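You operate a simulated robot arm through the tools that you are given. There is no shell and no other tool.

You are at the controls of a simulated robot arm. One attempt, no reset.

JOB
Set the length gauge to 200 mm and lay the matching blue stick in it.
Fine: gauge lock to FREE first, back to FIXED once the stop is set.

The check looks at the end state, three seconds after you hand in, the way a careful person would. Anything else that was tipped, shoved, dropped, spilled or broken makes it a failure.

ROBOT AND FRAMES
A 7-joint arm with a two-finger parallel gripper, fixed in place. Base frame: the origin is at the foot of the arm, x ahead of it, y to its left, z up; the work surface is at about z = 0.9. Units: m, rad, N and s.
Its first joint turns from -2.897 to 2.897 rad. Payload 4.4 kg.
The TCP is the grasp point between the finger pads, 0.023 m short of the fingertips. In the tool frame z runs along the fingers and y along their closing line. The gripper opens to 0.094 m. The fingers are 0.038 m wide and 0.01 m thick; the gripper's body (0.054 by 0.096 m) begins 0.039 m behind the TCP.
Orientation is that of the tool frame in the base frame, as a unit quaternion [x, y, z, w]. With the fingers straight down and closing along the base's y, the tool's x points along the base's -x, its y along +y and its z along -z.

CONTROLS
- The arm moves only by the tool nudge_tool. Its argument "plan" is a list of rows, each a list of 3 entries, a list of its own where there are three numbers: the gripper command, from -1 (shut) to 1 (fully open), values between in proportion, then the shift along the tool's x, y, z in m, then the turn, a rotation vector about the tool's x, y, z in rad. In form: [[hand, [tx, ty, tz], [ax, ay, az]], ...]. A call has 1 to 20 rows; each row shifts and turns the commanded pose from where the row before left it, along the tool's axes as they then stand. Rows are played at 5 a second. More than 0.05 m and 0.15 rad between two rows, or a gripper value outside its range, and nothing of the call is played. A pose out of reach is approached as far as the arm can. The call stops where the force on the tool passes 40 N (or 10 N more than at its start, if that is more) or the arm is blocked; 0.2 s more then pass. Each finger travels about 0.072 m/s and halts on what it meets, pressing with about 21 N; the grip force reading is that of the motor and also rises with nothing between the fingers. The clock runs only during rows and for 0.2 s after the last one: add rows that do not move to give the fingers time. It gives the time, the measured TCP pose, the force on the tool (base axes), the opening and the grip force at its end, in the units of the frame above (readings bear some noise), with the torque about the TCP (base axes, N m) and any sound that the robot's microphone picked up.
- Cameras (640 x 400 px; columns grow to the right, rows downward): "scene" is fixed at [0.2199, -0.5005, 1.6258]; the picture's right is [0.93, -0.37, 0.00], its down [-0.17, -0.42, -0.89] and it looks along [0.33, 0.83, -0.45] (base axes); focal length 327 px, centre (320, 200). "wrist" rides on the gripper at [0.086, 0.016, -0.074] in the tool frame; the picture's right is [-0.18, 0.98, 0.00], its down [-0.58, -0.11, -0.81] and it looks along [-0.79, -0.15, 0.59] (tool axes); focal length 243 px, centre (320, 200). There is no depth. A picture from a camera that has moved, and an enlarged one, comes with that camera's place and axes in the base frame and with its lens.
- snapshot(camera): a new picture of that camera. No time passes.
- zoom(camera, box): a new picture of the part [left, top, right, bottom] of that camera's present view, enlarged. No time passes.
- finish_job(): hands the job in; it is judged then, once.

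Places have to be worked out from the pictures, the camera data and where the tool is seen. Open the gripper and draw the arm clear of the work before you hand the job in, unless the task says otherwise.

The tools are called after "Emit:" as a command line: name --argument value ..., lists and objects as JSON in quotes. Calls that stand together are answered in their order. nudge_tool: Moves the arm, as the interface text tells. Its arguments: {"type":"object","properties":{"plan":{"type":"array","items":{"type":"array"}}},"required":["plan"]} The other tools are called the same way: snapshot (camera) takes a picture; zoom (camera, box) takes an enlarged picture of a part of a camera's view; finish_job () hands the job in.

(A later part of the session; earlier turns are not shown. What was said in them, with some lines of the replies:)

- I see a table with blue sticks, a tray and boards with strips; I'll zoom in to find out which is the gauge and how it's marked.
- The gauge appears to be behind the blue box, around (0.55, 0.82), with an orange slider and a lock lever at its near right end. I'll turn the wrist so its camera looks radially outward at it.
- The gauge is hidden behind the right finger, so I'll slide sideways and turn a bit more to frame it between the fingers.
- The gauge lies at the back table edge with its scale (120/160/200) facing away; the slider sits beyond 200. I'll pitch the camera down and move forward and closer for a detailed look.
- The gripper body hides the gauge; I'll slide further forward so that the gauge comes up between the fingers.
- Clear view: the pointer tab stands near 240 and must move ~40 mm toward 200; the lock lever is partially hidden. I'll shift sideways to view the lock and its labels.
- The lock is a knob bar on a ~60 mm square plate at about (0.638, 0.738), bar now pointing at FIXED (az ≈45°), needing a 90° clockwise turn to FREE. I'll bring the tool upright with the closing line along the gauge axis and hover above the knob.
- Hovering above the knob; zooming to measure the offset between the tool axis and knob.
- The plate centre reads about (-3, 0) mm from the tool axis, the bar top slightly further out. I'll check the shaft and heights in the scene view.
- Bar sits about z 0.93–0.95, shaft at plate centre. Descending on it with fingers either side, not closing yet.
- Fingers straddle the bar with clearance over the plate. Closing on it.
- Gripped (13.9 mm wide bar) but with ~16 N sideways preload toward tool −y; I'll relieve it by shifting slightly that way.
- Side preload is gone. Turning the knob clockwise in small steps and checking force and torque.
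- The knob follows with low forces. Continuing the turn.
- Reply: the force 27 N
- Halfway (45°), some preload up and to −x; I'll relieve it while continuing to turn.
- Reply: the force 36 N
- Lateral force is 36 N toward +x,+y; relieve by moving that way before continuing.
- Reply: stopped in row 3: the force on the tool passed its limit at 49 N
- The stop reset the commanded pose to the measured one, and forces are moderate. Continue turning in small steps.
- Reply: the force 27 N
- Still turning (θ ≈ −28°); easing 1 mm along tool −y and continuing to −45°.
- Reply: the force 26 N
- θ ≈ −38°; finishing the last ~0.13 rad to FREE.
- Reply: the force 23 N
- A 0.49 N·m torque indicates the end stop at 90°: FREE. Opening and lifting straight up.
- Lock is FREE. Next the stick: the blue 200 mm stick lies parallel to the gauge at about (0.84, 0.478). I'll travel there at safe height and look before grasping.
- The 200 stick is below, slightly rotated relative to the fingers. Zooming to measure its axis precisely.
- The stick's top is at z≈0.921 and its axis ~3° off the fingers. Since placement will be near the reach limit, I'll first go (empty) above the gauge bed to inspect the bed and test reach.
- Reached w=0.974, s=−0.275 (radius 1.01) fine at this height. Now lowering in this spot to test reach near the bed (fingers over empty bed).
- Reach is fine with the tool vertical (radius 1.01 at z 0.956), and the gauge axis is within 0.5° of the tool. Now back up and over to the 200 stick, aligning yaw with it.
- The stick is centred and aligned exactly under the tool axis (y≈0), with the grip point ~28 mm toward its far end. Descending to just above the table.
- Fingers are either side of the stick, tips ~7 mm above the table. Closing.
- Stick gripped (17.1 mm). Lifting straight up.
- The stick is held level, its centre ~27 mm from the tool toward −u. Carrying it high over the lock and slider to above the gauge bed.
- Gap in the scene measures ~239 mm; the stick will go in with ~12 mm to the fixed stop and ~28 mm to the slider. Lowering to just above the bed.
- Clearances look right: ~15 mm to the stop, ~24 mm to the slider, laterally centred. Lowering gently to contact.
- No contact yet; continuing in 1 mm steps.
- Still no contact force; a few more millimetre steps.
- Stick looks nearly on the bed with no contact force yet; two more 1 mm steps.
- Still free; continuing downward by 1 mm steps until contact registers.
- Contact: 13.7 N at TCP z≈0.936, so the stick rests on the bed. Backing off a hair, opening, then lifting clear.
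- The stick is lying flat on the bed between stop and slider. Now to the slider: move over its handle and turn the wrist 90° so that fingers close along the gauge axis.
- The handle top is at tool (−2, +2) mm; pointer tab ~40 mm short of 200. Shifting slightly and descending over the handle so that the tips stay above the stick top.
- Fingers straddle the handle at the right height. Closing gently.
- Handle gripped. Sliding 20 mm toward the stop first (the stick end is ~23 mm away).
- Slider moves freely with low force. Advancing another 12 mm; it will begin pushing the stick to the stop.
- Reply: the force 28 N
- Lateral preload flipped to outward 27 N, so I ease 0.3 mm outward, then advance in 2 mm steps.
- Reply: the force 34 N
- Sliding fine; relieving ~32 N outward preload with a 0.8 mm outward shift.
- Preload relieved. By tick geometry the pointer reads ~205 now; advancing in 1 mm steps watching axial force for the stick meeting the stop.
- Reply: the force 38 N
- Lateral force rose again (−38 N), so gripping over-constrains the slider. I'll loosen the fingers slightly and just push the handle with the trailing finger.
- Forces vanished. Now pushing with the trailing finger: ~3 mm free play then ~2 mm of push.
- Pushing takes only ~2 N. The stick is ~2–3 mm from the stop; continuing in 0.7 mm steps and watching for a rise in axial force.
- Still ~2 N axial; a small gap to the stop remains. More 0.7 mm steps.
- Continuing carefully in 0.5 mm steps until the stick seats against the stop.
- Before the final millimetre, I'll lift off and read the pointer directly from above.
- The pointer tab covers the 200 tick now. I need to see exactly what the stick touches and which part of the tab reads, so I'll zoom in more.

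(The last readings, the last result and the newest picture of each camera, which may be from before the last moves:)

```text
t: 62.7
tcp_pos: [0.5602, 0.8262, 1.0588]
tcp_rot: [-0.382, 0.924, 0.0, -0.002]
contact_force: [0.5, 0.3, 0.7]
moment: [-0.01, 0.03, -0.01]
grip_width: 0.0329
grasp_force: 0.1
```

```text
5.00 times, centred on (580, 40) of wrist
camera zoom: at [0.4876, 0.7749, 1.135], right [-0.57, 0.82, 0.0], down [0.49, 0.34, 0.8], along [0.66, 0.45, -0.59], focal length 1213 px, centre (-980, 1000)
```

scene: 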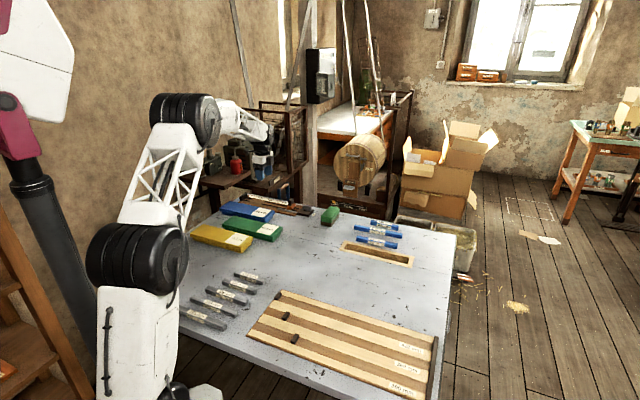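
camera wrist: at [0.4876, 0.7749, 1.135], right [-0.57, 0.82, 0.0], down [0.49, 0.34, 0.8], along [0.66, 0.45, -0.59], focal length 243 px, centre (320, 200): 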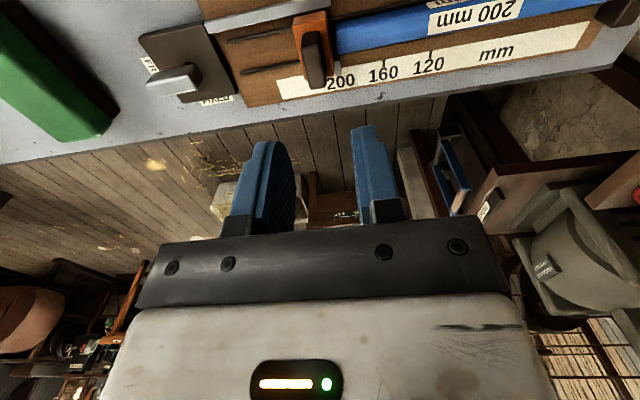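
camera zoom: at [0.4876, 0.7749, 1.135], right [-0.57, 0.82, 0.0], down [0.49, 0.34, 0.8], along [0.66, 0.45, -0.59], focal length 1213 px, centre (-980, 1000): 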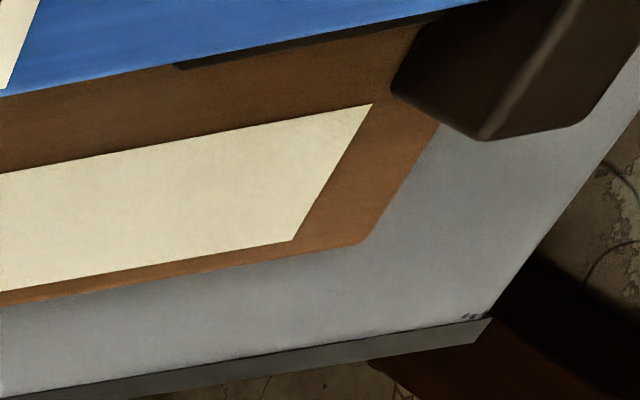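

The stick end seems to sit ~6 mm off the orange face but level with the tab's right edge; I'll zoom very closely into that dark gap.

Emit:
zoom --camera "wrist" --box '[318, 26, 348, 56]'

Emit:
zoom --camera "wrist" --box '[325, 50, 350, 80]'

Emit:
zoom --camera "wrist" --box '[318, 0, 348, 30]'

```text
13.33 times, centred on (333, 41) of wrist
camera zoom: at [0.4876, 0.7749, 1.135], right [-0.57, 0.82, 0.0], down [0.49, 0.34, 0.8], along [0.66, 0.45, -0.59], focal length 3235 px, centre (147, 2320)
```

zoom: 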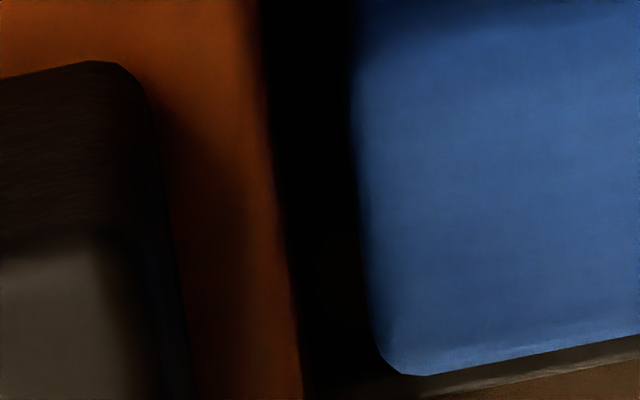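

```text
13.33 times, centred on (338, 65) of wrist
camera zoom: at [0.4876, 0.7749, 1.135], right [-0.57, 0.82, 0.0], down [0.49, 0.34, 0.8], along [0.66, 0.45, -0.59], focal length 3235 px, centre (87, 2000)
```

zoom: 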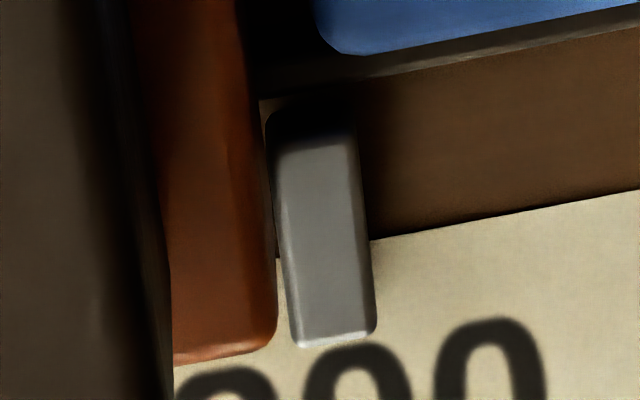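

```text
13.33 times, centred on (333, 15) of wrist
camera zoom: at [0.4876, 0.7749, 1.135], right [-0.57, 0.82, 0.0], down [0.49, 0.34, 0.8], along [0.66, 0.45, -0.59], focal length 3235 px, centre (147, 2667)
```

zoom: 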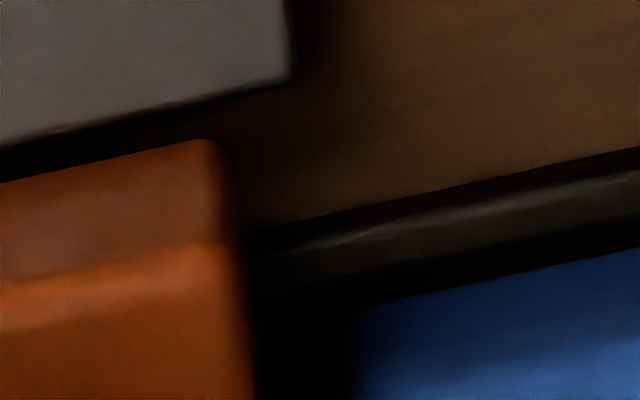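

The gap is real but the stick tracked the slider with its end level with the tab's right edge; the tab's centre now reads ~201. I'll go back down and push ~1 mm more, watching for the stick seating.

Emit:
nudge_tool --plan '[[-0.3, [0.002, 0, 0.04], [0, 0, 0]], [-0.3, [0, 0, 0.035], [0, 0, 0]], [-0.3, [0, 0, 0.018], [0, 0, 0]], [-0.3, [0, 0, 0.007], [0, 0, 0]], [-0.58, [0, 0, 0], [0, 0, 0]], [-0.58, [0, 0, 0], [0, 0, 0]]]'

Emit:
zoom --camera "wrist" --box '[260, 80, 460, 220]'

```text
t: 64.1
tcp_pos: [0.5562, 0.8213, 0.9597]
tcp_rot: [-0.383, 0.924, 0.0, -0.001]
contact_force: [1.6, -0.9, -0.8]
moment: [0.03, -0.01, -0.05]
grip_width: 0.0209
grasp_force: 0.8
```

```text
2.86 times, centred on (360, 150) of wrist
camera zoom: at [0.4841, 0.7726, 1.0357], right [-0.57, 0.82, 0.0], down [0.49, 0.34, 0.8], along [0.66, 0.45, -0.59], focal length 693 px, centre (206, 343)
```

zoom: 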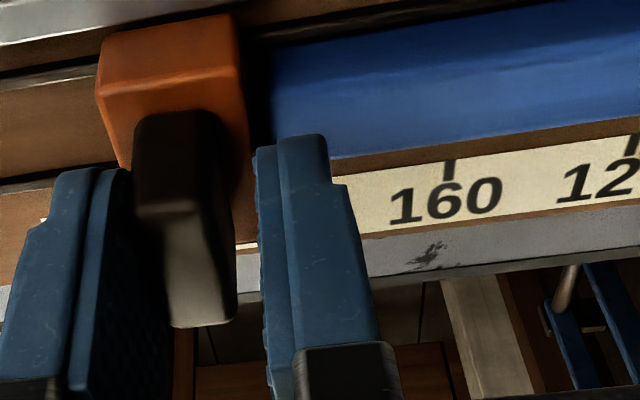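

Contact on the handle is light. Pushing 1.5 mm in 0.5 mm steps, then check.

Emit:
nudge_tool --plan '[[-0.58, [0, 0.0005, 0], [0, 0, 0]], [-0.58, [0, 0.0005, 0], [0, 0, 0]], [-0.58, [0, 0.0005, 0], [0, 0, 0]], [-0.58, [0, 0, 0], [0, 0, 0]]]'

Emit:
zoom --camera "wrist" --box '[260, 80, 460, 220]'

Emit:
zoom --camera "scene" --box '[235, 188, 275, 212]'

```text
t: 65.1
tcp_pos: [0.5551, 0.8218, 0.9609]
tcp_rot: [-0.383, 0.924, -0.001, -0.002]
contact_force: [1.5, -0.3, 0.7]
moment: [-0.02, -0.01, -0.03]
grip_width: 0.0205
grasp_force: 0.3
```

```text
2.86 times, centred on (360, 150) of wrist
camera zoom: at [0.4822, 0.7737, 1.0356], right [-0.57, 0.82, 0.0], down [0.49, 0.34, 0.8], along [0.66, 0.45, -0.59], focal length 693 px, centre (206, 343)
```

zoom: 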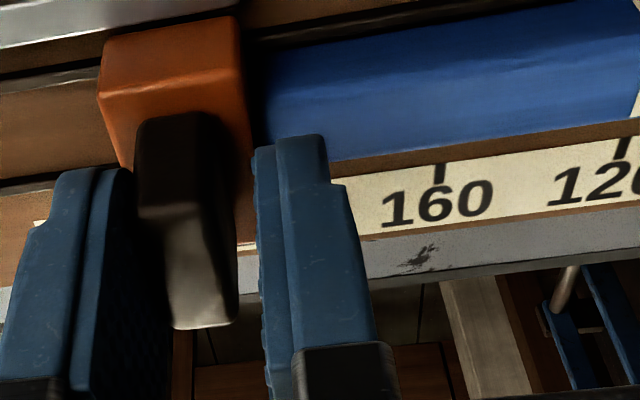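

```text
16.00 times, centred on (255, 200) of scene
camera zoom: at [0.2199, -0.5005, 1.6258], right [0.93, -0.37, 0.0], down [-0.17, -0.42, -0.89], along [0.33, 0.83, -0.45], focal length 5228 px, centre (1360, 200)
```

zoom: 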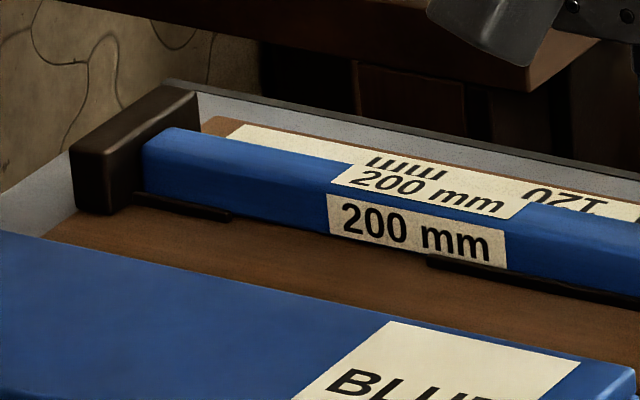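

The slider had slipped back a bit when I lifted, which explains that gap. I'll now open symmetrically without sideways motion, lift, and read the pointer again.

Emit:
nudge_tool --plan '[[-0.3, [0, 0, 0], [0, 0, 0]], [-0.2, [0, 0, 0], [0, 0, 0]], [-0.2, [0, 0, 0], [0, 0, 0]], [-0.2, [0, 0, -0.03], [0, 0, 0]], [-0.2, [0, 0, -0.04], [0, 0, 0]], [-0.2, [0, 0, -0.03], [0, 0, 0]], [-0.2, [0, 0, 0], [0, 0, 0]]]'

Emit:
zoom --camera "wrist" --box '[290, 30, 450, 110]'

Emit:
zoom --camera "wrist" --box '[310, 30, 360, 90]'

```text
t: 66.7
tcp_pos: [0.5544, 0.8249, 1.0611]
tcp_rot: [-0.383, 0.924, -0.001, -0.001]
contact_force: [-0.9, 0.7, -0.7]
moment: [0.0, 0.01, -0.03]
grip_width: 0.0378
grasp_force: 0.1
```

```text
4.00 times, centred on (370, 70) of wrist
camera zoom: at [0.4822, 0.7751, 1.1361], right [-0.57, 0.82, 0.0], down [0.49, 0.34, 0.8], along [0.66, 0.45, -0.59], focal length 970 px, centre (120, 720)
```

zoom: 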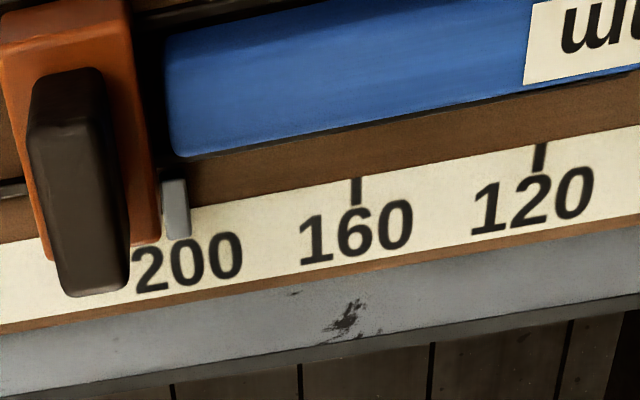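

```text
6.67 times, centred on (335, 60) of wrist
camera zoom: at [0.4822, 0.7751, 1.1361], right [-0.57, 0.82, 0.0], down [0.49, 0.34, 0.8], along [0.66, 0.45, -0.59], focal length 1618 px, centre (220, 1133)
```

zoom: 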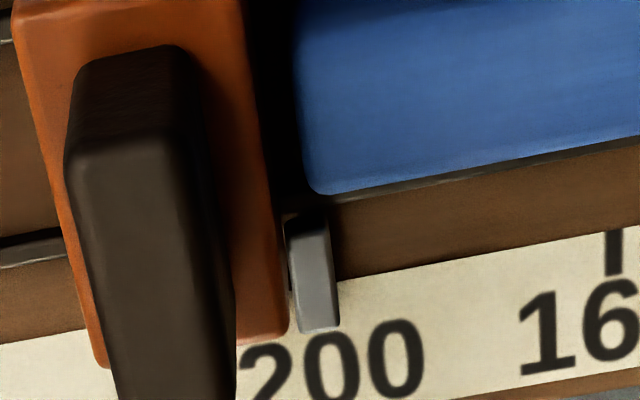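

Camera geometry puts the tab centre at ≈200.6 mm with the stick end at the jaw and almost at the stop. I'll go down once more for a final ~0.6 mm push, watching for seating force.

Emit:
nudge_tool --plan '[[-0.2, [0, 0, 0.04], [0, 0, 0]], [-0.2, [0, 0, 0.035], [0, 0, 0]], [-0.2, [0, 0, 0.018], [0, 0, 0]], [-0.2, [0, 0, 0.007], [0, 0, 0]], [-0.58, [0, 0, 0], [0, 0, 0]], [-0.58, [0, 0, 0], [0, 0, 0]]]'

Emit:
zoom --camera "wrist" --box '[260, 80, 460, 220]'

```text
t: 68.1
tcp_pos: [0.5553, 0.8242, 0.9589]
tcp_rot: [-0.382, 0.924, -0.001, -0.002]
contact_force: [0.6, -1.0, -0.4]
moment: [0.02, 0.0, -0.01]
grip_width: 0.0202
grasp_force: 0.3
```

```text
2.86 times, centred on (360, 150) of wrist
camera zoom: at [0.4831, 0.7752, 1.0345], right [-0.57, 0.82, 0.0], down [0.49, 0.34, 0.8], along [0.66, 0.45, -0.59], focal length 693 px, centre (206, 343)
```

zoom: 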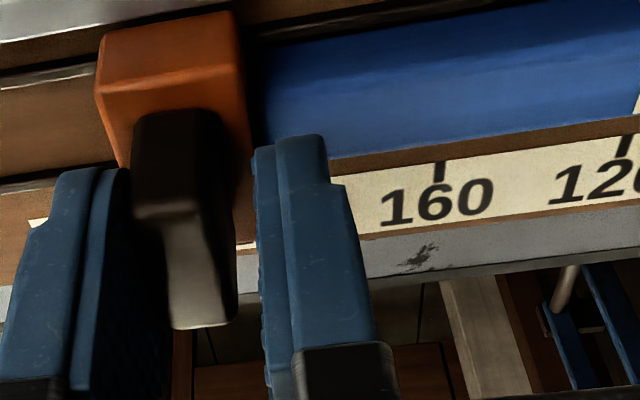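

Left finger rests on the handle. Pushing 0.5 mm and reading the force.

Emit:
nudge_tool --plan '[[-0.58, [0, 0.0005, 0], [0, 0, 0]], [-0.58, [0, 0, 0], [0, 0, 0]]]'

Emit:
zoom --camera "scene" --box '[235, 188, 275, 212]'

```text
t: 68.7
tcp_pos: [0.5545, 0.8253, 0.96]
tcp_rot: [-0.383, 0.924, -0.001, -0.002]
contact_force: [2.0, -0.9, 0.6]
moment: [0.0, -0.03, -0.03]
grip_width: 0.0207
grasp_force: 0.9
```

```text
16.00 times, centred on (255, 200) of scene
camera zoom: at [0.2199, -0.5005, 1.6258], right [0.93, -0.37, 0.0], down [-0.17, -0.42, -0.89], along [0.33, 0.83, -0.45], focal length 5228 px, centre (1360, 200)
```

zoom: 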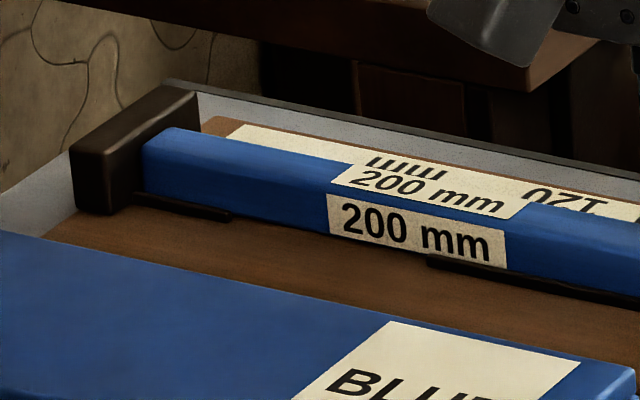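

Force is still only ~2 N and the stick hasn't moved; the slider should now be right at 200. Opening symmetrically and lifting to read again.

Emit:
nudge_tool --plan '[[-0.3, [0, 0, 0], [0, 0, 0]], [-0.2, [0, 0, 0], [0, 0, 0]], [-0.2, [0, 0, 0], [0, 0, 0]], [-0.2, [0, 0, -0.03], [0, 0, 0]], [-0.2, [0, 0, -0.04], [0, 0, 0]], [-0.2, [0, 0, -0.03], [0, 0, 0]], [-0.2, [0, 0, 0], [0, 0, 0]]]'

Emit:
zoom --camera "wrist" --box '[290, 30, 450, 110]'

Emit:
zoom --camera "wrist" --box '[310, 30, 360, 90]'

```text
t: 70.3
tcp_pos: [0.5539, 0.8255, 1.0606]
tcp_rot: [-0.383, 0.924, -0.001, -0.001]
contact_force: [-0.3, 0.2, 0.8]
moment: [0.01, 0.01, 0.0]
grip_width: 0.0375
grasp_force: 0.0
```

```text
4.00 times, centred on (370, 70) of wrist
camera zoom: at [0.4823, 0.7758, 1.1359], right [-0.57, 0.82, 0.0], down [0.49, 0.34, 0.8], along [0.66, 0.45, -0.59], focal length 970 px, centre (120, 720)
```

zoom: 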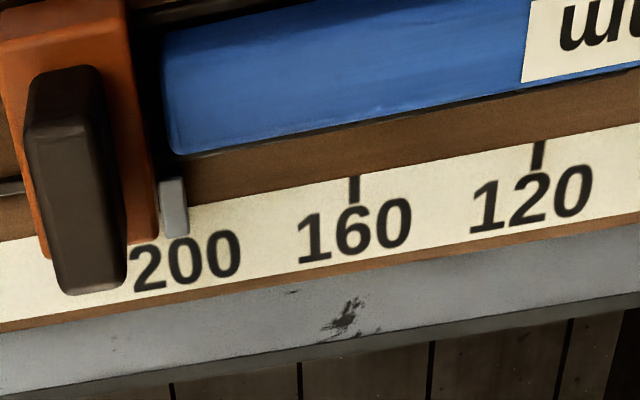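

```text
6.67 times, centred on (335, 60) of wrist
camera zoom: at [0.4823, 0.7758, 1.1359], right [-0.57, 0.82, 0.0], down [0.49, 0.34, 0.8], along [0.66, 0.45, -0.59], focal length 1618 px, centre (220, 1133)
```

zoom: 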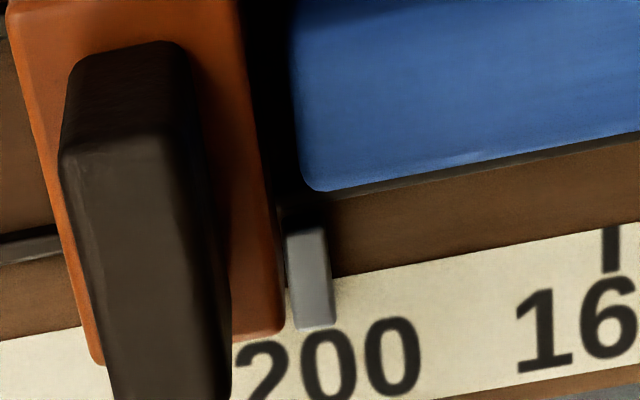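

The pointer tab centre reads ≈200.5 mm, centred over the 200 tick within measurement error, and the stick lies between jaw and stop. Now re-lock: move over the knob and turn the wrist to θ=−45° to match the bar.

Emit:
nudge_tool --plan '[[0.2, [0, -0.0402, -0.005], [0, 0, 0]], [0.2, [0, -0.0403, 0], [0, 0, 0]], [0.2, [0, -0.0403, 0], [0, 0, 0]], [0.2, [0, 0, 0], [0, 0, 0.143]], [0.2, [0, 0, 0], [0, 0, 0.143]], [0.2, [0, 0, 0], [0, 0, 0.143]], [0.2, [0, 0, 0], [0, 0, 0.143]], [0.2, [0, 0, 0], [0, 0, 0.143]], [0.2, [0, 0, 0], [0, 0, 0.143]], [0.2, [0, 0, 0], [0, 0, 0.143]], [0.2, [0, 0, 0], [0, 0, 0.143]], [0.2, [0, 0, 0], [0, 0, 0.143]], [0.2, [0, 0, 0], [0, 0, 0.143]], [0.2, [0, 0, 0], [0, 0, 0.141]], [0.2, [0, 0, 0], [0, 0, 0]]]'

Emit:
zoom --camera "wrist" --box '[250, 0, 410, 100]'

Emit:
snapshot --camera "scene"

```text
t: 73.5
tcp_pos: [0.6412, 0.7394, 1.0644]
tcp_rot: [0.382, 0.924, -0.001, -0.001]
contact_force: [1.3, 0.1, 0.0]
moment: [0.04, 0.01, 0.0]
grip_width: 0.0567
grasp_force: 0.1
```

```text
4.00 times, centred on (330, 50) of wrist
camera zoom: at [0.5907, 0.8122, 1.1395], right [0.83, 0.56, 0.0], down [0.34, -0.49, 0.81], along [0.45, -0.67, -0.59], focal length 970 px, centre (280, 800)
```

zoom: 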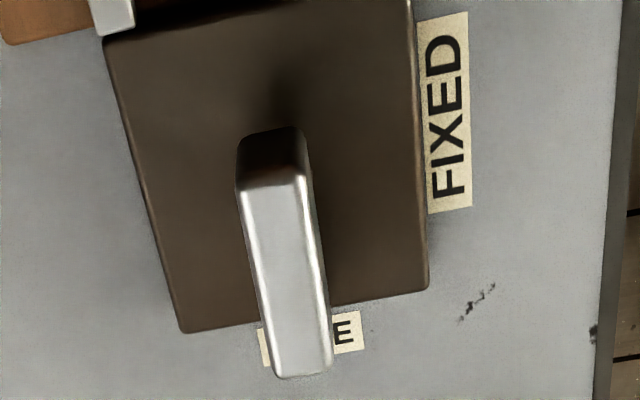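

```text
taken
```

scene: 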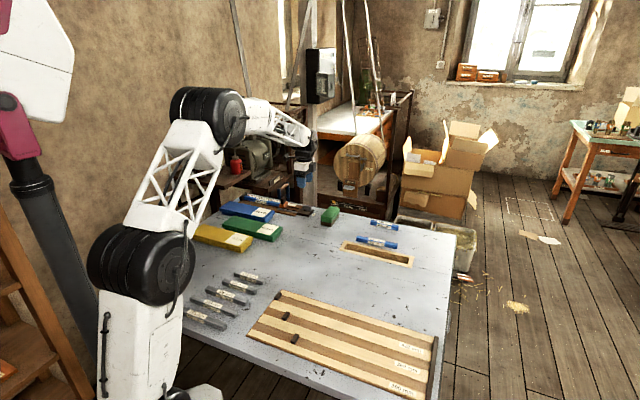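

The tool is centred over the knob shaft (plate centre ≈ (0, 0.3) mm). Descending straight to the bar.

Emit:
nudge_tool --plan '[[0.2, [0, 0, 0.04], [0, 0, 0]], [0.2, [0, 0, 0.04], [0, 0, 0]], [0.2, [0, 0, 0.02], [0, 0, 0]], [0.2, [0, 0, 0.012], [0, 0, 0]], [0.2, [0, 0, 0.005], [0, 0, 0]], [0.2, [0, 0, 0], [0, 0, 0]]]'

Emit:
zoom --camera "wrist" --box '[220, 60, 420, 220]'

Emit:
zoom --camera "scene" --box '[270, 175, 350, 225]'

```text
t: 74.9
tcp_pos: [0.6395, 0.7365, 0.947]
tcp_rot: [0.382, 0.924, -0.002, -0.001]
contact_force: [0.2, -0.2, 0.3]
moment: [0.02, -0.01, -0.06]
grip_width: 0.0564
grasp_force: 0.1
```

```text
2.50 times, centred on (320, 140) of wrist
camera zoom: at [0.5906, 0.8111, 1.0225], right [0.82, 0.57, 0.0], down [0.34, -0.49, 0.81], along [0.45, -0.67, -0.59], focal length 606 px, centre (320, 350)
```

zoom: 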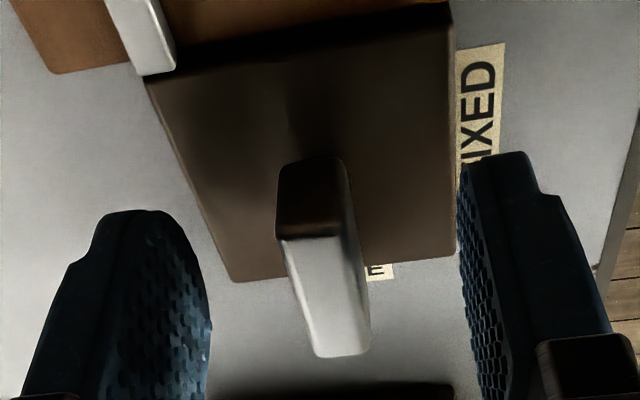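

```text
8.00 times, centred on (310, 200) of scene
camera zoom: at [0.2199, -0.5005, 1.6258], right [0.93, -0.37, 0.0], down [-0.17, -0.42, -0.89], along [0.33, 0.83, -0.45], focal length 2614 px, centre (400, 200)
```

zoom: 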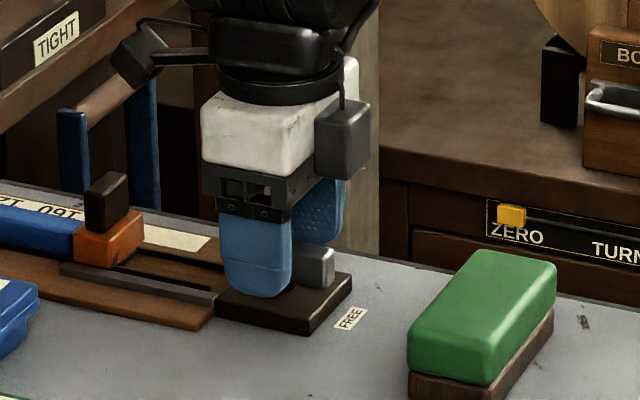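

The bar is centred between the fingers. Closing on it.

Emit:
nudge_tool --plan '[[-0.4, [0, 0, 0], [0, 0, 0]], [-1, [0, 0, 0], [0, 0, 0]], [-1, [0, 0, 0], [0, 0, 0]], [-1, [0, 0, 0], [0, 0, 0]]]'

```text
t: 75.9
tcp_pos: [0.6399, 0.7391, 0.9475]
tcp_rot: [0.382, 0.924, -0.002, -0.001]
contact_force: [7.6, 8.1, -2.9]
moment: [0.31, -0.28, -0.01]
grip_width: 0.0137
grasp_force: 44.7
```

Gripped with 11 N toward +y; easing 0.5 mm and beginning the counter-clockwise turn back to FIXED.

Emit:
nudge_tool --plan '[[-1, [0, 0.0005, 0], [0, 0, -0.04]], [-1, [0, 0, 0], [0, 0, -0.08]], [-1, [0, 0, 0], [0, 0, -0.08]], [-1, [0, 0, 0], [0, 0, -0.08]], [-1, [0, 0, 0], [0, 0, 0]]]'

```text
t: 77.1
tcp_pos: [0.6408, 0.7381, 0.947]
tcp_rot: [0.25, 0.968, -0.002, -0.001]
contact_force: [-1.4, -9.7, 0.5]
moment: [-0.29, -0.84, -0.02]
grip_width: 0.0138
grasp_force: 44.7
```

Turning smoothly with low force; continuing.

Emit:
nudge_tool --plan '[[-1, [0, 0, 0], [0, 0, -0.08]], [-1, [0, 0, 0], [0, 0, -0.08]], [-1, [0, 0, 0], [0, 0, -0.08]], [-1, [0, 0, 0], [0, 0, -0.08]], [-1, [0, 0, 0], [0, 0, 0]]]'

```text
t: 78.3
tcp_pos: [0.642, 0.7392, 0.9492]
tcp_rot: [0.092, 0.996, -0.001, 0.0]
contact_force: [33.9, 12.4, -6.1]
moment: [0.44, 0.0, 0.0]
grip_width: 0.0136
grasp_force: 45.0
```

Lateral force built up to 36 N; I'll loosen and re-grip to release it, then continue.

Emit:
nudge_tool --plan '[[-0.6, [0, 0, 0], [0, 0, 0]], [-0.6, [0, 0, 0], [0, 0, 0]], [-1, [0, 0, 0], [0, 0, 0]], [-1, [0, 0, 0], [0, 0, 0]]]'

Emit:
zoom --camera "wrist" --box '[220, 60, 420, 220]'

```text
t: 79.3
tcp_pos: [0.6393, 0.7385, 0.9469]
tcp_rot: [0.092, 0.996, -0.002, -0.001]
contact_force: [-2.3, 13.5, -2.4]
moment: [0.48, 0.23, 0.03]
grip_width: 0.0139
grasp_force: 45.4
```

```text
2.50 times, centred on (320, 140) of wrist
camera zoom: at [0.5575, 0.7713, 1.0224], right [0.36, 0.93, 0.0], down [0.55, -0.21, 0.81], along [0.75, -0.29, -0.59], focal length 606 px, centre (320, 350)
```

zoom: 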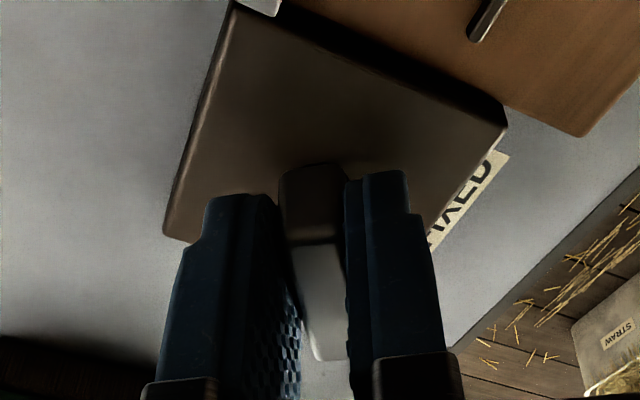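

Preload cleared. Continuing to turn, with small easing.

Emit:
nudge_tool --plan '[[-1, [0, 0.0005, 0], [0, 0, -0.06]], [-1, [0, 0, 0], [0, 0, -0.08]], [-1, [0, 0, 0], [0, 0, -0.08]], [-1, [0, 0, 0], [0, 0, -0.08]], [-1, [0, 0, 0], [0, 0, 0]]]'

```text
t: 80.5
tcp_pos: [0.639, 0.7387, 0.9475]
tcp_rot: [-0.058, 0.998, -0.002, -0.003]
contact_force: [-28.9, 4.3, -3.1]
moment: [0.31, 0.6, 0.01]
grip_width: 0.0137
grasp_force: 44.7
```

Force is building (29 N) again, so re-grip and then continue another ~0.3 rad.

Emit:
nudge_tool --plan '[[-0.6, [0, 0, 0], [0, 0, 0]], [-0.6, [0, 0, 0], [0, 0, 0]], [-1, [0, 0, 0], [0, 0, 0]], [-1, [0, 0, 0], [0, 0, 0]], [-1, [0, 0, 0], [0, 0, -0.07]], [-1, [0, 0, 0], [0, 0, -0.08]], [-1, [0, 0, 0], [0, 0, -0.08]], [-1, [0, 0, 0], [0, 0, -0.08]], [-1, [0, 0, 0], [0, 0, 0]]]'

```text
t: 82.5
tcp_pos: [0.6402, 0.7395, 0.9495]
tcp_rot: [-0.212, 0.977, -0.001, -0.002]
contact_force: [16.4, 20.5, -1.5]
moment: [0.68, -0.82, 0.0]
grip_width: 0.0137
grasp_force: 45.0
```

θ ≈ 24.5°; re-grip and finish the last ~0.37 rad to the FIXED stop.

Emit:
nudge_tool --plan '[[-0.6, [0, 0, 0], [0, 0, 0]], [-0.6, [0, 0, 0], [0, 0, 0]], [-1, [0, 0, 0], [0, 0, 0]], [-1, [0, 0, 0], [0, 0, 0]], [-1, [0, 0, 0], [0, 0, -0.07]], [-1, [0, 0, 0], [0, 0, -0.08]], [-1, [0, 0, 0], [0, 0, -0.07]], [-1, [0, 0, 0], [0, 0, -0.07]], [-1, [0, 0, 0], [0, 0, 0]]]'

Emit:
zoom --camera "wrist" --box '[220, 60, 420, 220]'

```text
t: 84.5
tcp_pos: [0.6394, 0.7393, 0.9483]
tcp_rot: [-0.35, 0.937, -0.001, -0.001]
contact_force: [-9.8, 12.0, -8.5]
moment: [-0.51, 1.05, 0.04]
grip_width: 0.0137
grasp_force: 44.8
```

```text
2.50 times, centred on (320, 140) of wrist
camera zoom: at [0.5642, 0.6952, 1.023], right [-0.51, 0.86, 0.0], down [0.51, 0.3, 0.8], along [0.69, 0.41, -0.59], focal length 606 px, centre (320, 350)
```

zoom: 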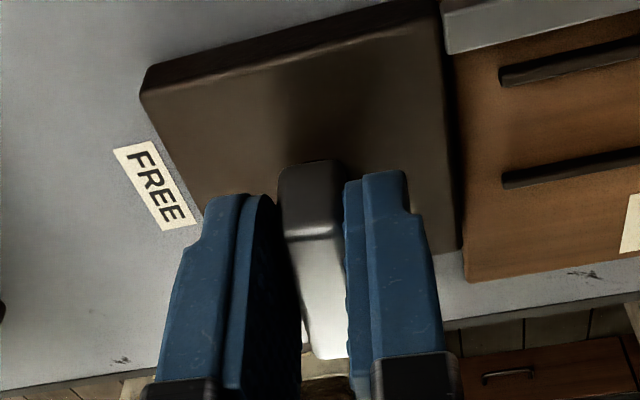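

θ ≈ 41°; the last 0.08–0.1 rad to reach the end stop, watching the torque about z.

Emit:
nudge_tool --plan '[[-1, [0, 0, 0], [0, 0, -0.04]], [-1, [0, 0, 0], [0, 0, -0.03]], [-1, [0, 0, 0], [0, 0, -0.02]], [-1, [0, 0, 0], [0, 0, 0]]]'

```text
t: 85.5
tcp_pos: [0.64, 0.7405, 0.9481]
tcp_rot: [-0.392, 0.92, -0.001, -0.001]
contact_force: [-10.7, 12.7, -9.7]
moment: [0.52, -0.09, -1.01]
grip_width: 0.0141
grasp_force: 45.4
```

Torque −1 N·m: the knob is against its FIXED end stop. Opening and lifting clear.

Emit:
nudge_tool --plan '[[-0.3, [0, 0, 0], [0, 0, 0]], [0.2, [0, 0, 0], [0, 0, 0]], [0.2, [0, 0, 0], [0, 0, 0]], [0.2, [0, 0, -0.03], [0, 0, 0]], [0.2, [0, 0, -0.04], [0, 0, 0]], [0.2, [0, 0, -0.04], [0, 0, 0]], [0.2, [0, 0.04, 0], [0, 0, 0]], [0.2, [0, 0.04, 0], [0, 0, 0]], [0.2, [0, 0.03, 0], [0, 0, 0]], [0.2, [0, 0, 0], [0, 0, 0]]]'

Emit:
snapshot --camera "wrist"

Emit:
zoom --camera "wrist" --box '[290, 30, 450, 110]'

Emit:
zoom --camera "wrist" --box '[150, 0, 350, 120]'

Emit:
zoom --camera "scene" --box '[230, 180, 340, 230]'

```text
t: 87.7
tcp_pos: [0.5588, 0.8149, 1.0585]
tcp_rot: [-0.393, 0.92, 0.0, -0.002]
contact_force: [0.9, -0.1, -0.9]
moment: [0.01, -0.04, -0.01]
grip_width: 0.0564
grasp_force: 0.0
```

```text
taken
camera wrist: at [0.4875, 0.7642, 1.1328], right [-0.58, 0.81, 0.0], down [0.48, 0.35, 0.8], along [0.65, 0.47, -0.59], focal length 243 px, centre (320, 200)
```

wrist: 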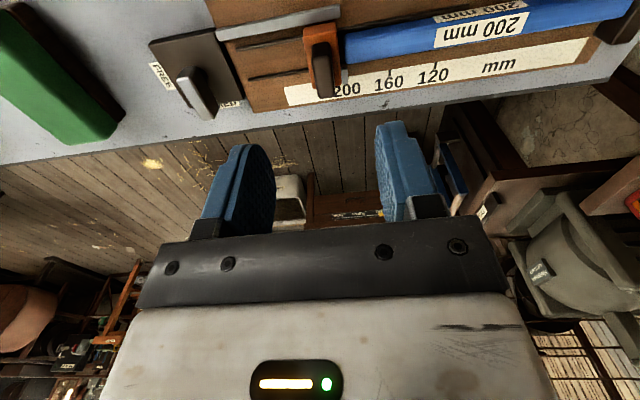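

```text
4.00 times, centred on (370, 70) of wrist
camera zoom: at [0.4875, 0.7642, 1.1328], right [-0.58, 0.81, 0.0], down [0.48, 0.35, 0.8], along [0.65, 0.47, -0.59], focal length 970 px, centre (120, 720)
```

zoom: 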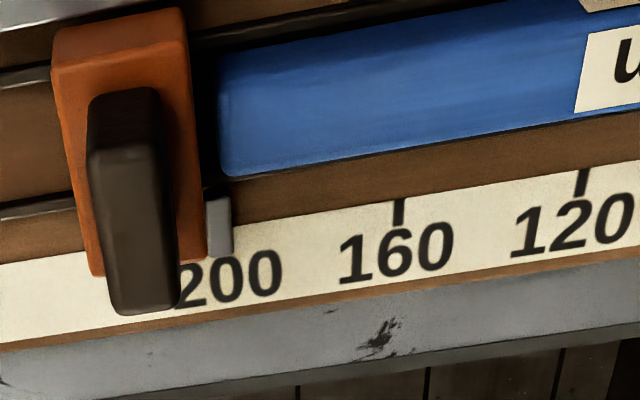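

```text
3.20 times, centred on (250, 60) of wrist
camera zoom: at [0.4875, 0.7642, 1.1328], right [-0.58, 0.81, 0.0], down [0.48, 0.35, 0.8], along [0.65, 0.47, -0.59], focal length 776 px, centre (544, 648)
```

zoom: 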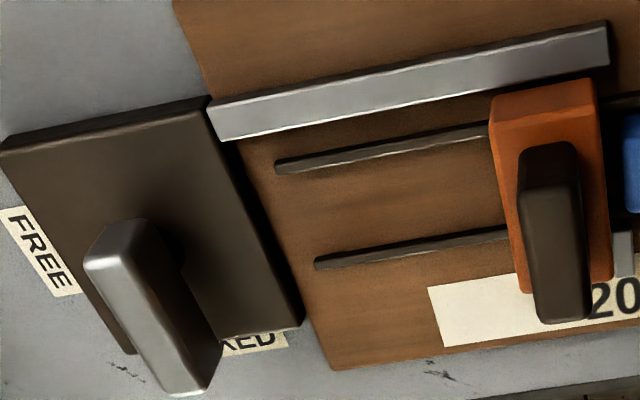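

```text
5.82 times, centred on (285, 205) of scene
camera zoom: at [0.2199, -0.5005, 1.6258], right [0.93, -0.37, 0.0], down [-0.17, -0.42, -0.89], along [0.33, 0.83, -0.45], focal length 1901 px, centre (524, 171)
```

zoom: 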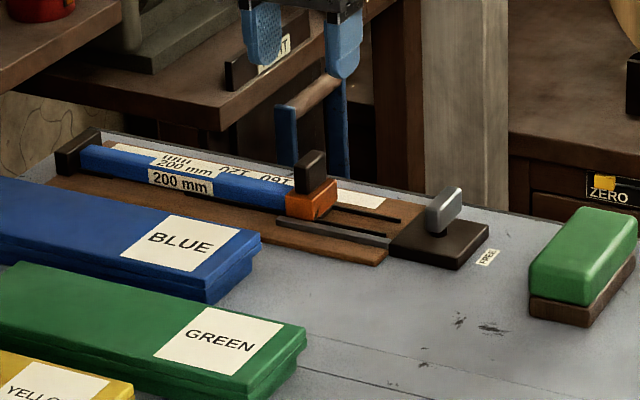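

The lock points at FIXED against its stop, the pointer tab is centred on the 200 tick within ~0.7 mm, and the blue 200 stick lies flat between jaw and stop. Now opening fully and drawing the arm up and back.

Emit:
nudge_tool --plan '[[1, [0, 0, -0.05], [0, 0, 0]], [1, [0, 0, -0.05], [0, 0, 0]], [1, [0, 0, -0.05], [0, 0, 0]], [1, [0.05, 0, -0.03], [0, 0, 0]], [1, [0.05, 0, 0], [0, 0, 0]], [1, [0.05, 0, 0], [0, 0, 0]], [1, [0.05, 0, 0], [0, 0, 0]], [1, [0.05, 0, 0], [0, 0, 0]], [1, [0, 0, 0], [0, 0, 0]]]'

Emit:
snapshot --camera "scene"

Emit:
zoom --camera "scene" --box '[230, 180, 340, 230]'

Emit:
snapshot --camera "wrist"

```text
refused: row 4 steps farther than a row can; nothing moved
```

```text
taken
```

scene: 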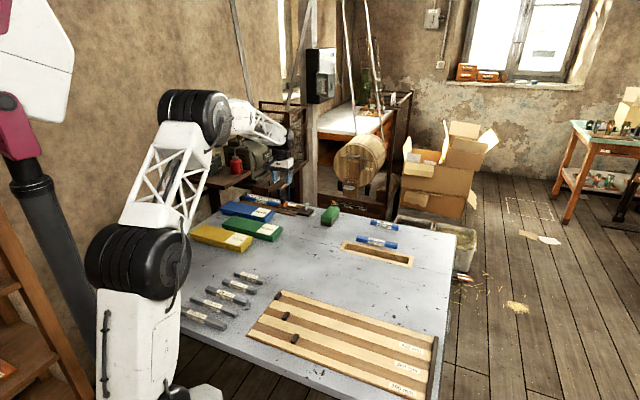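

```text
5.82 times, centred on (285, 205) of scene
camera zoom: at [0.2199, -0.5005, 1.6258], right [0.93, -0.37, 0.0], down [-0.17, -0.42, -0.89], along [0.33, 0.83, -0.45], focal length 1901 px, centre (524, 171)
```

zoom: 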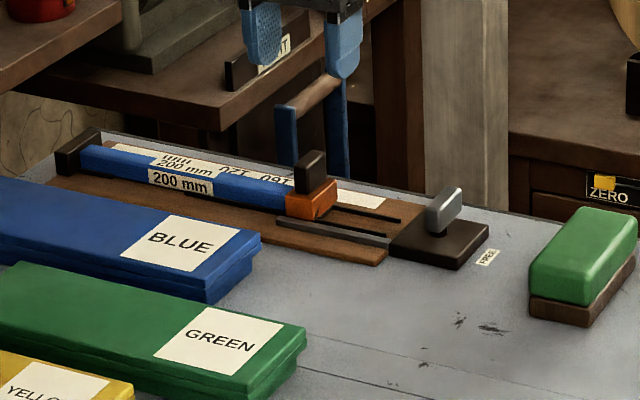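

```text
taken
camera wrist: at [0.4875, 0.7642, 1.1328], right [-0.58, 0.81, 0.0], down [0.48, 0.35, 0.8], along [0.65, 0.47, -0.59], focal length 243 px, centre (320, 200)
```

wrist: 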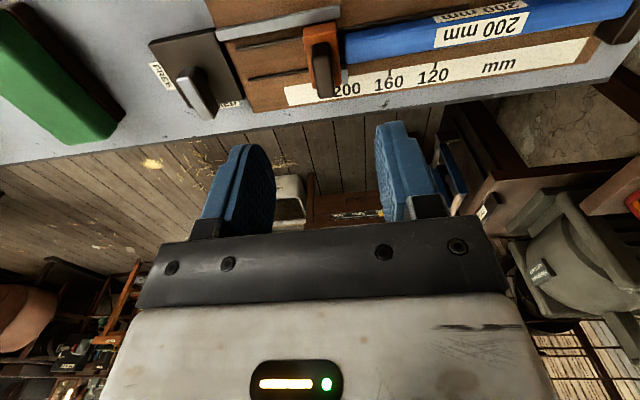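

The retreat was refused because one row was too long. I'll send it again with shorter rows.

Emit:
nudge_tool --plan '[[1, [0, 0, -0.045], [0, 0, 0]], [1, [0, 0, -0.045], [0, 0, 0]], [1, [0, 0, -0.045], [0, 0, 0]], [1, [0, 0, -0.045], [0, 0, 0]], [1, [0.045, 0, 0], [0, 0, 0]], [1, [0.045, 0, 0], [0, 0, 0]], [1, [0.045, 0, 0], [0, 0, 0]], [1, [0.045, 0, 0], [0, 0, 0]], [1, [0.045, 0, 0], [0, 0, 0]], [1, [0, 0, 0], [0, 0, 0]]]'

Emit:
snapshot --camera "scene"

Emit:
zoom --camera "scene" --box '[230, 180, 340, 230]'

Emit:
snapshot --camera "wrist"

```text
t: 89.9
tcp_pos: [0.4056, 0.6556, 1.2387]
tcp_rot: [-0.391, 0.92, -0.001, -0.001]
contact_force: [0.5, -0.2, -0.9]
moment: [0.0, 0.04, -0.01]
grip_width: 0.0941
grasp_force: 0.0
```

```text
taken
```

scene: 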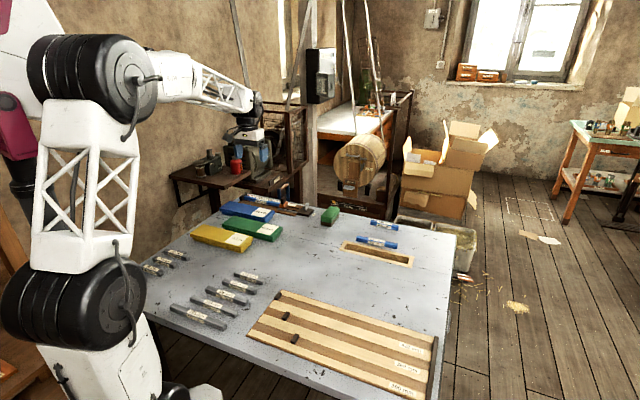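

```text
5.82 times, centred on (285, 205) of scene
camera zoom: at [0.2199, -0.5005, 1.6258], right [0.93, -0.37, 0.0], down [-0.17, -0.42, -0.89], along [0.33, 0.83, -0.45], focal length 1901 px, centre (524, 171)
```

zoom: 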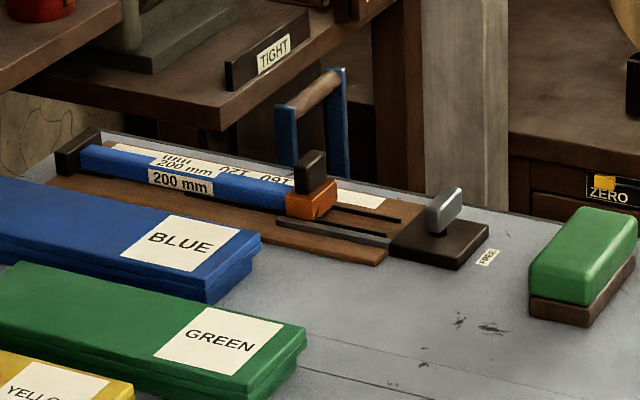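

```text
taken
camera wrist: at [0.3348, 0.6037, 1.3143], right [-0.58, 0.81, 0.0], down [0.48, 0.35, 0.8], along [0.66, 0.47, -0.59], focal length 243 px, centre (320, 200)
```

wrist: 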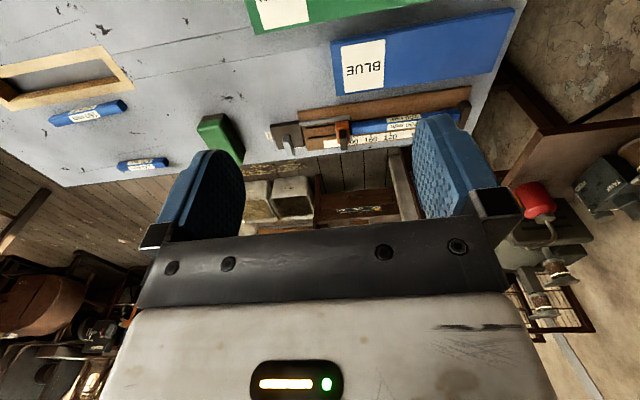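

The arm is clear with the gripper open. The lock points at FIXED, the pointer's centre is on 200, the 200 mm stick lies in the gauge, and nothing else looks disturbed. Handing in.

Emit:
finish_job

```text
The job is handed in.
```

I've handed the job in with the gauge set to 200 mm, the blue 200 mm stick lying in it, and the lock back on FIXED. The result of the check hasn't come back to me.

- **Gauge setting:** the middle of the pointer tab reads about 200.5 to 200.9 mm, going by the scale ticks. The tab covers the 200 tick, so I worked this out from the 120 and 160 ticks. I took the middle of the tab as the reading point, because on that basis it started at almost exactly 240 mm.
- **Stick:** it lies flat on the bed between the fixed stop and the slider. From above, a gap of about 5 mm shows between the orange slider face and the stick end. I couldn't tell whether the slider touches the stick there.
- **Order:** I turned the lock to FREE first and laid the stick in before moving the slider. I locked it once the slider was set.
- **Lock:** I turned the knob back until it met its end stop, and the bar points at FIXED.
- **Everything else:** the other sticks, the boxes and the green block look undisturbed. The gripper is open and the arm is clear of the work.
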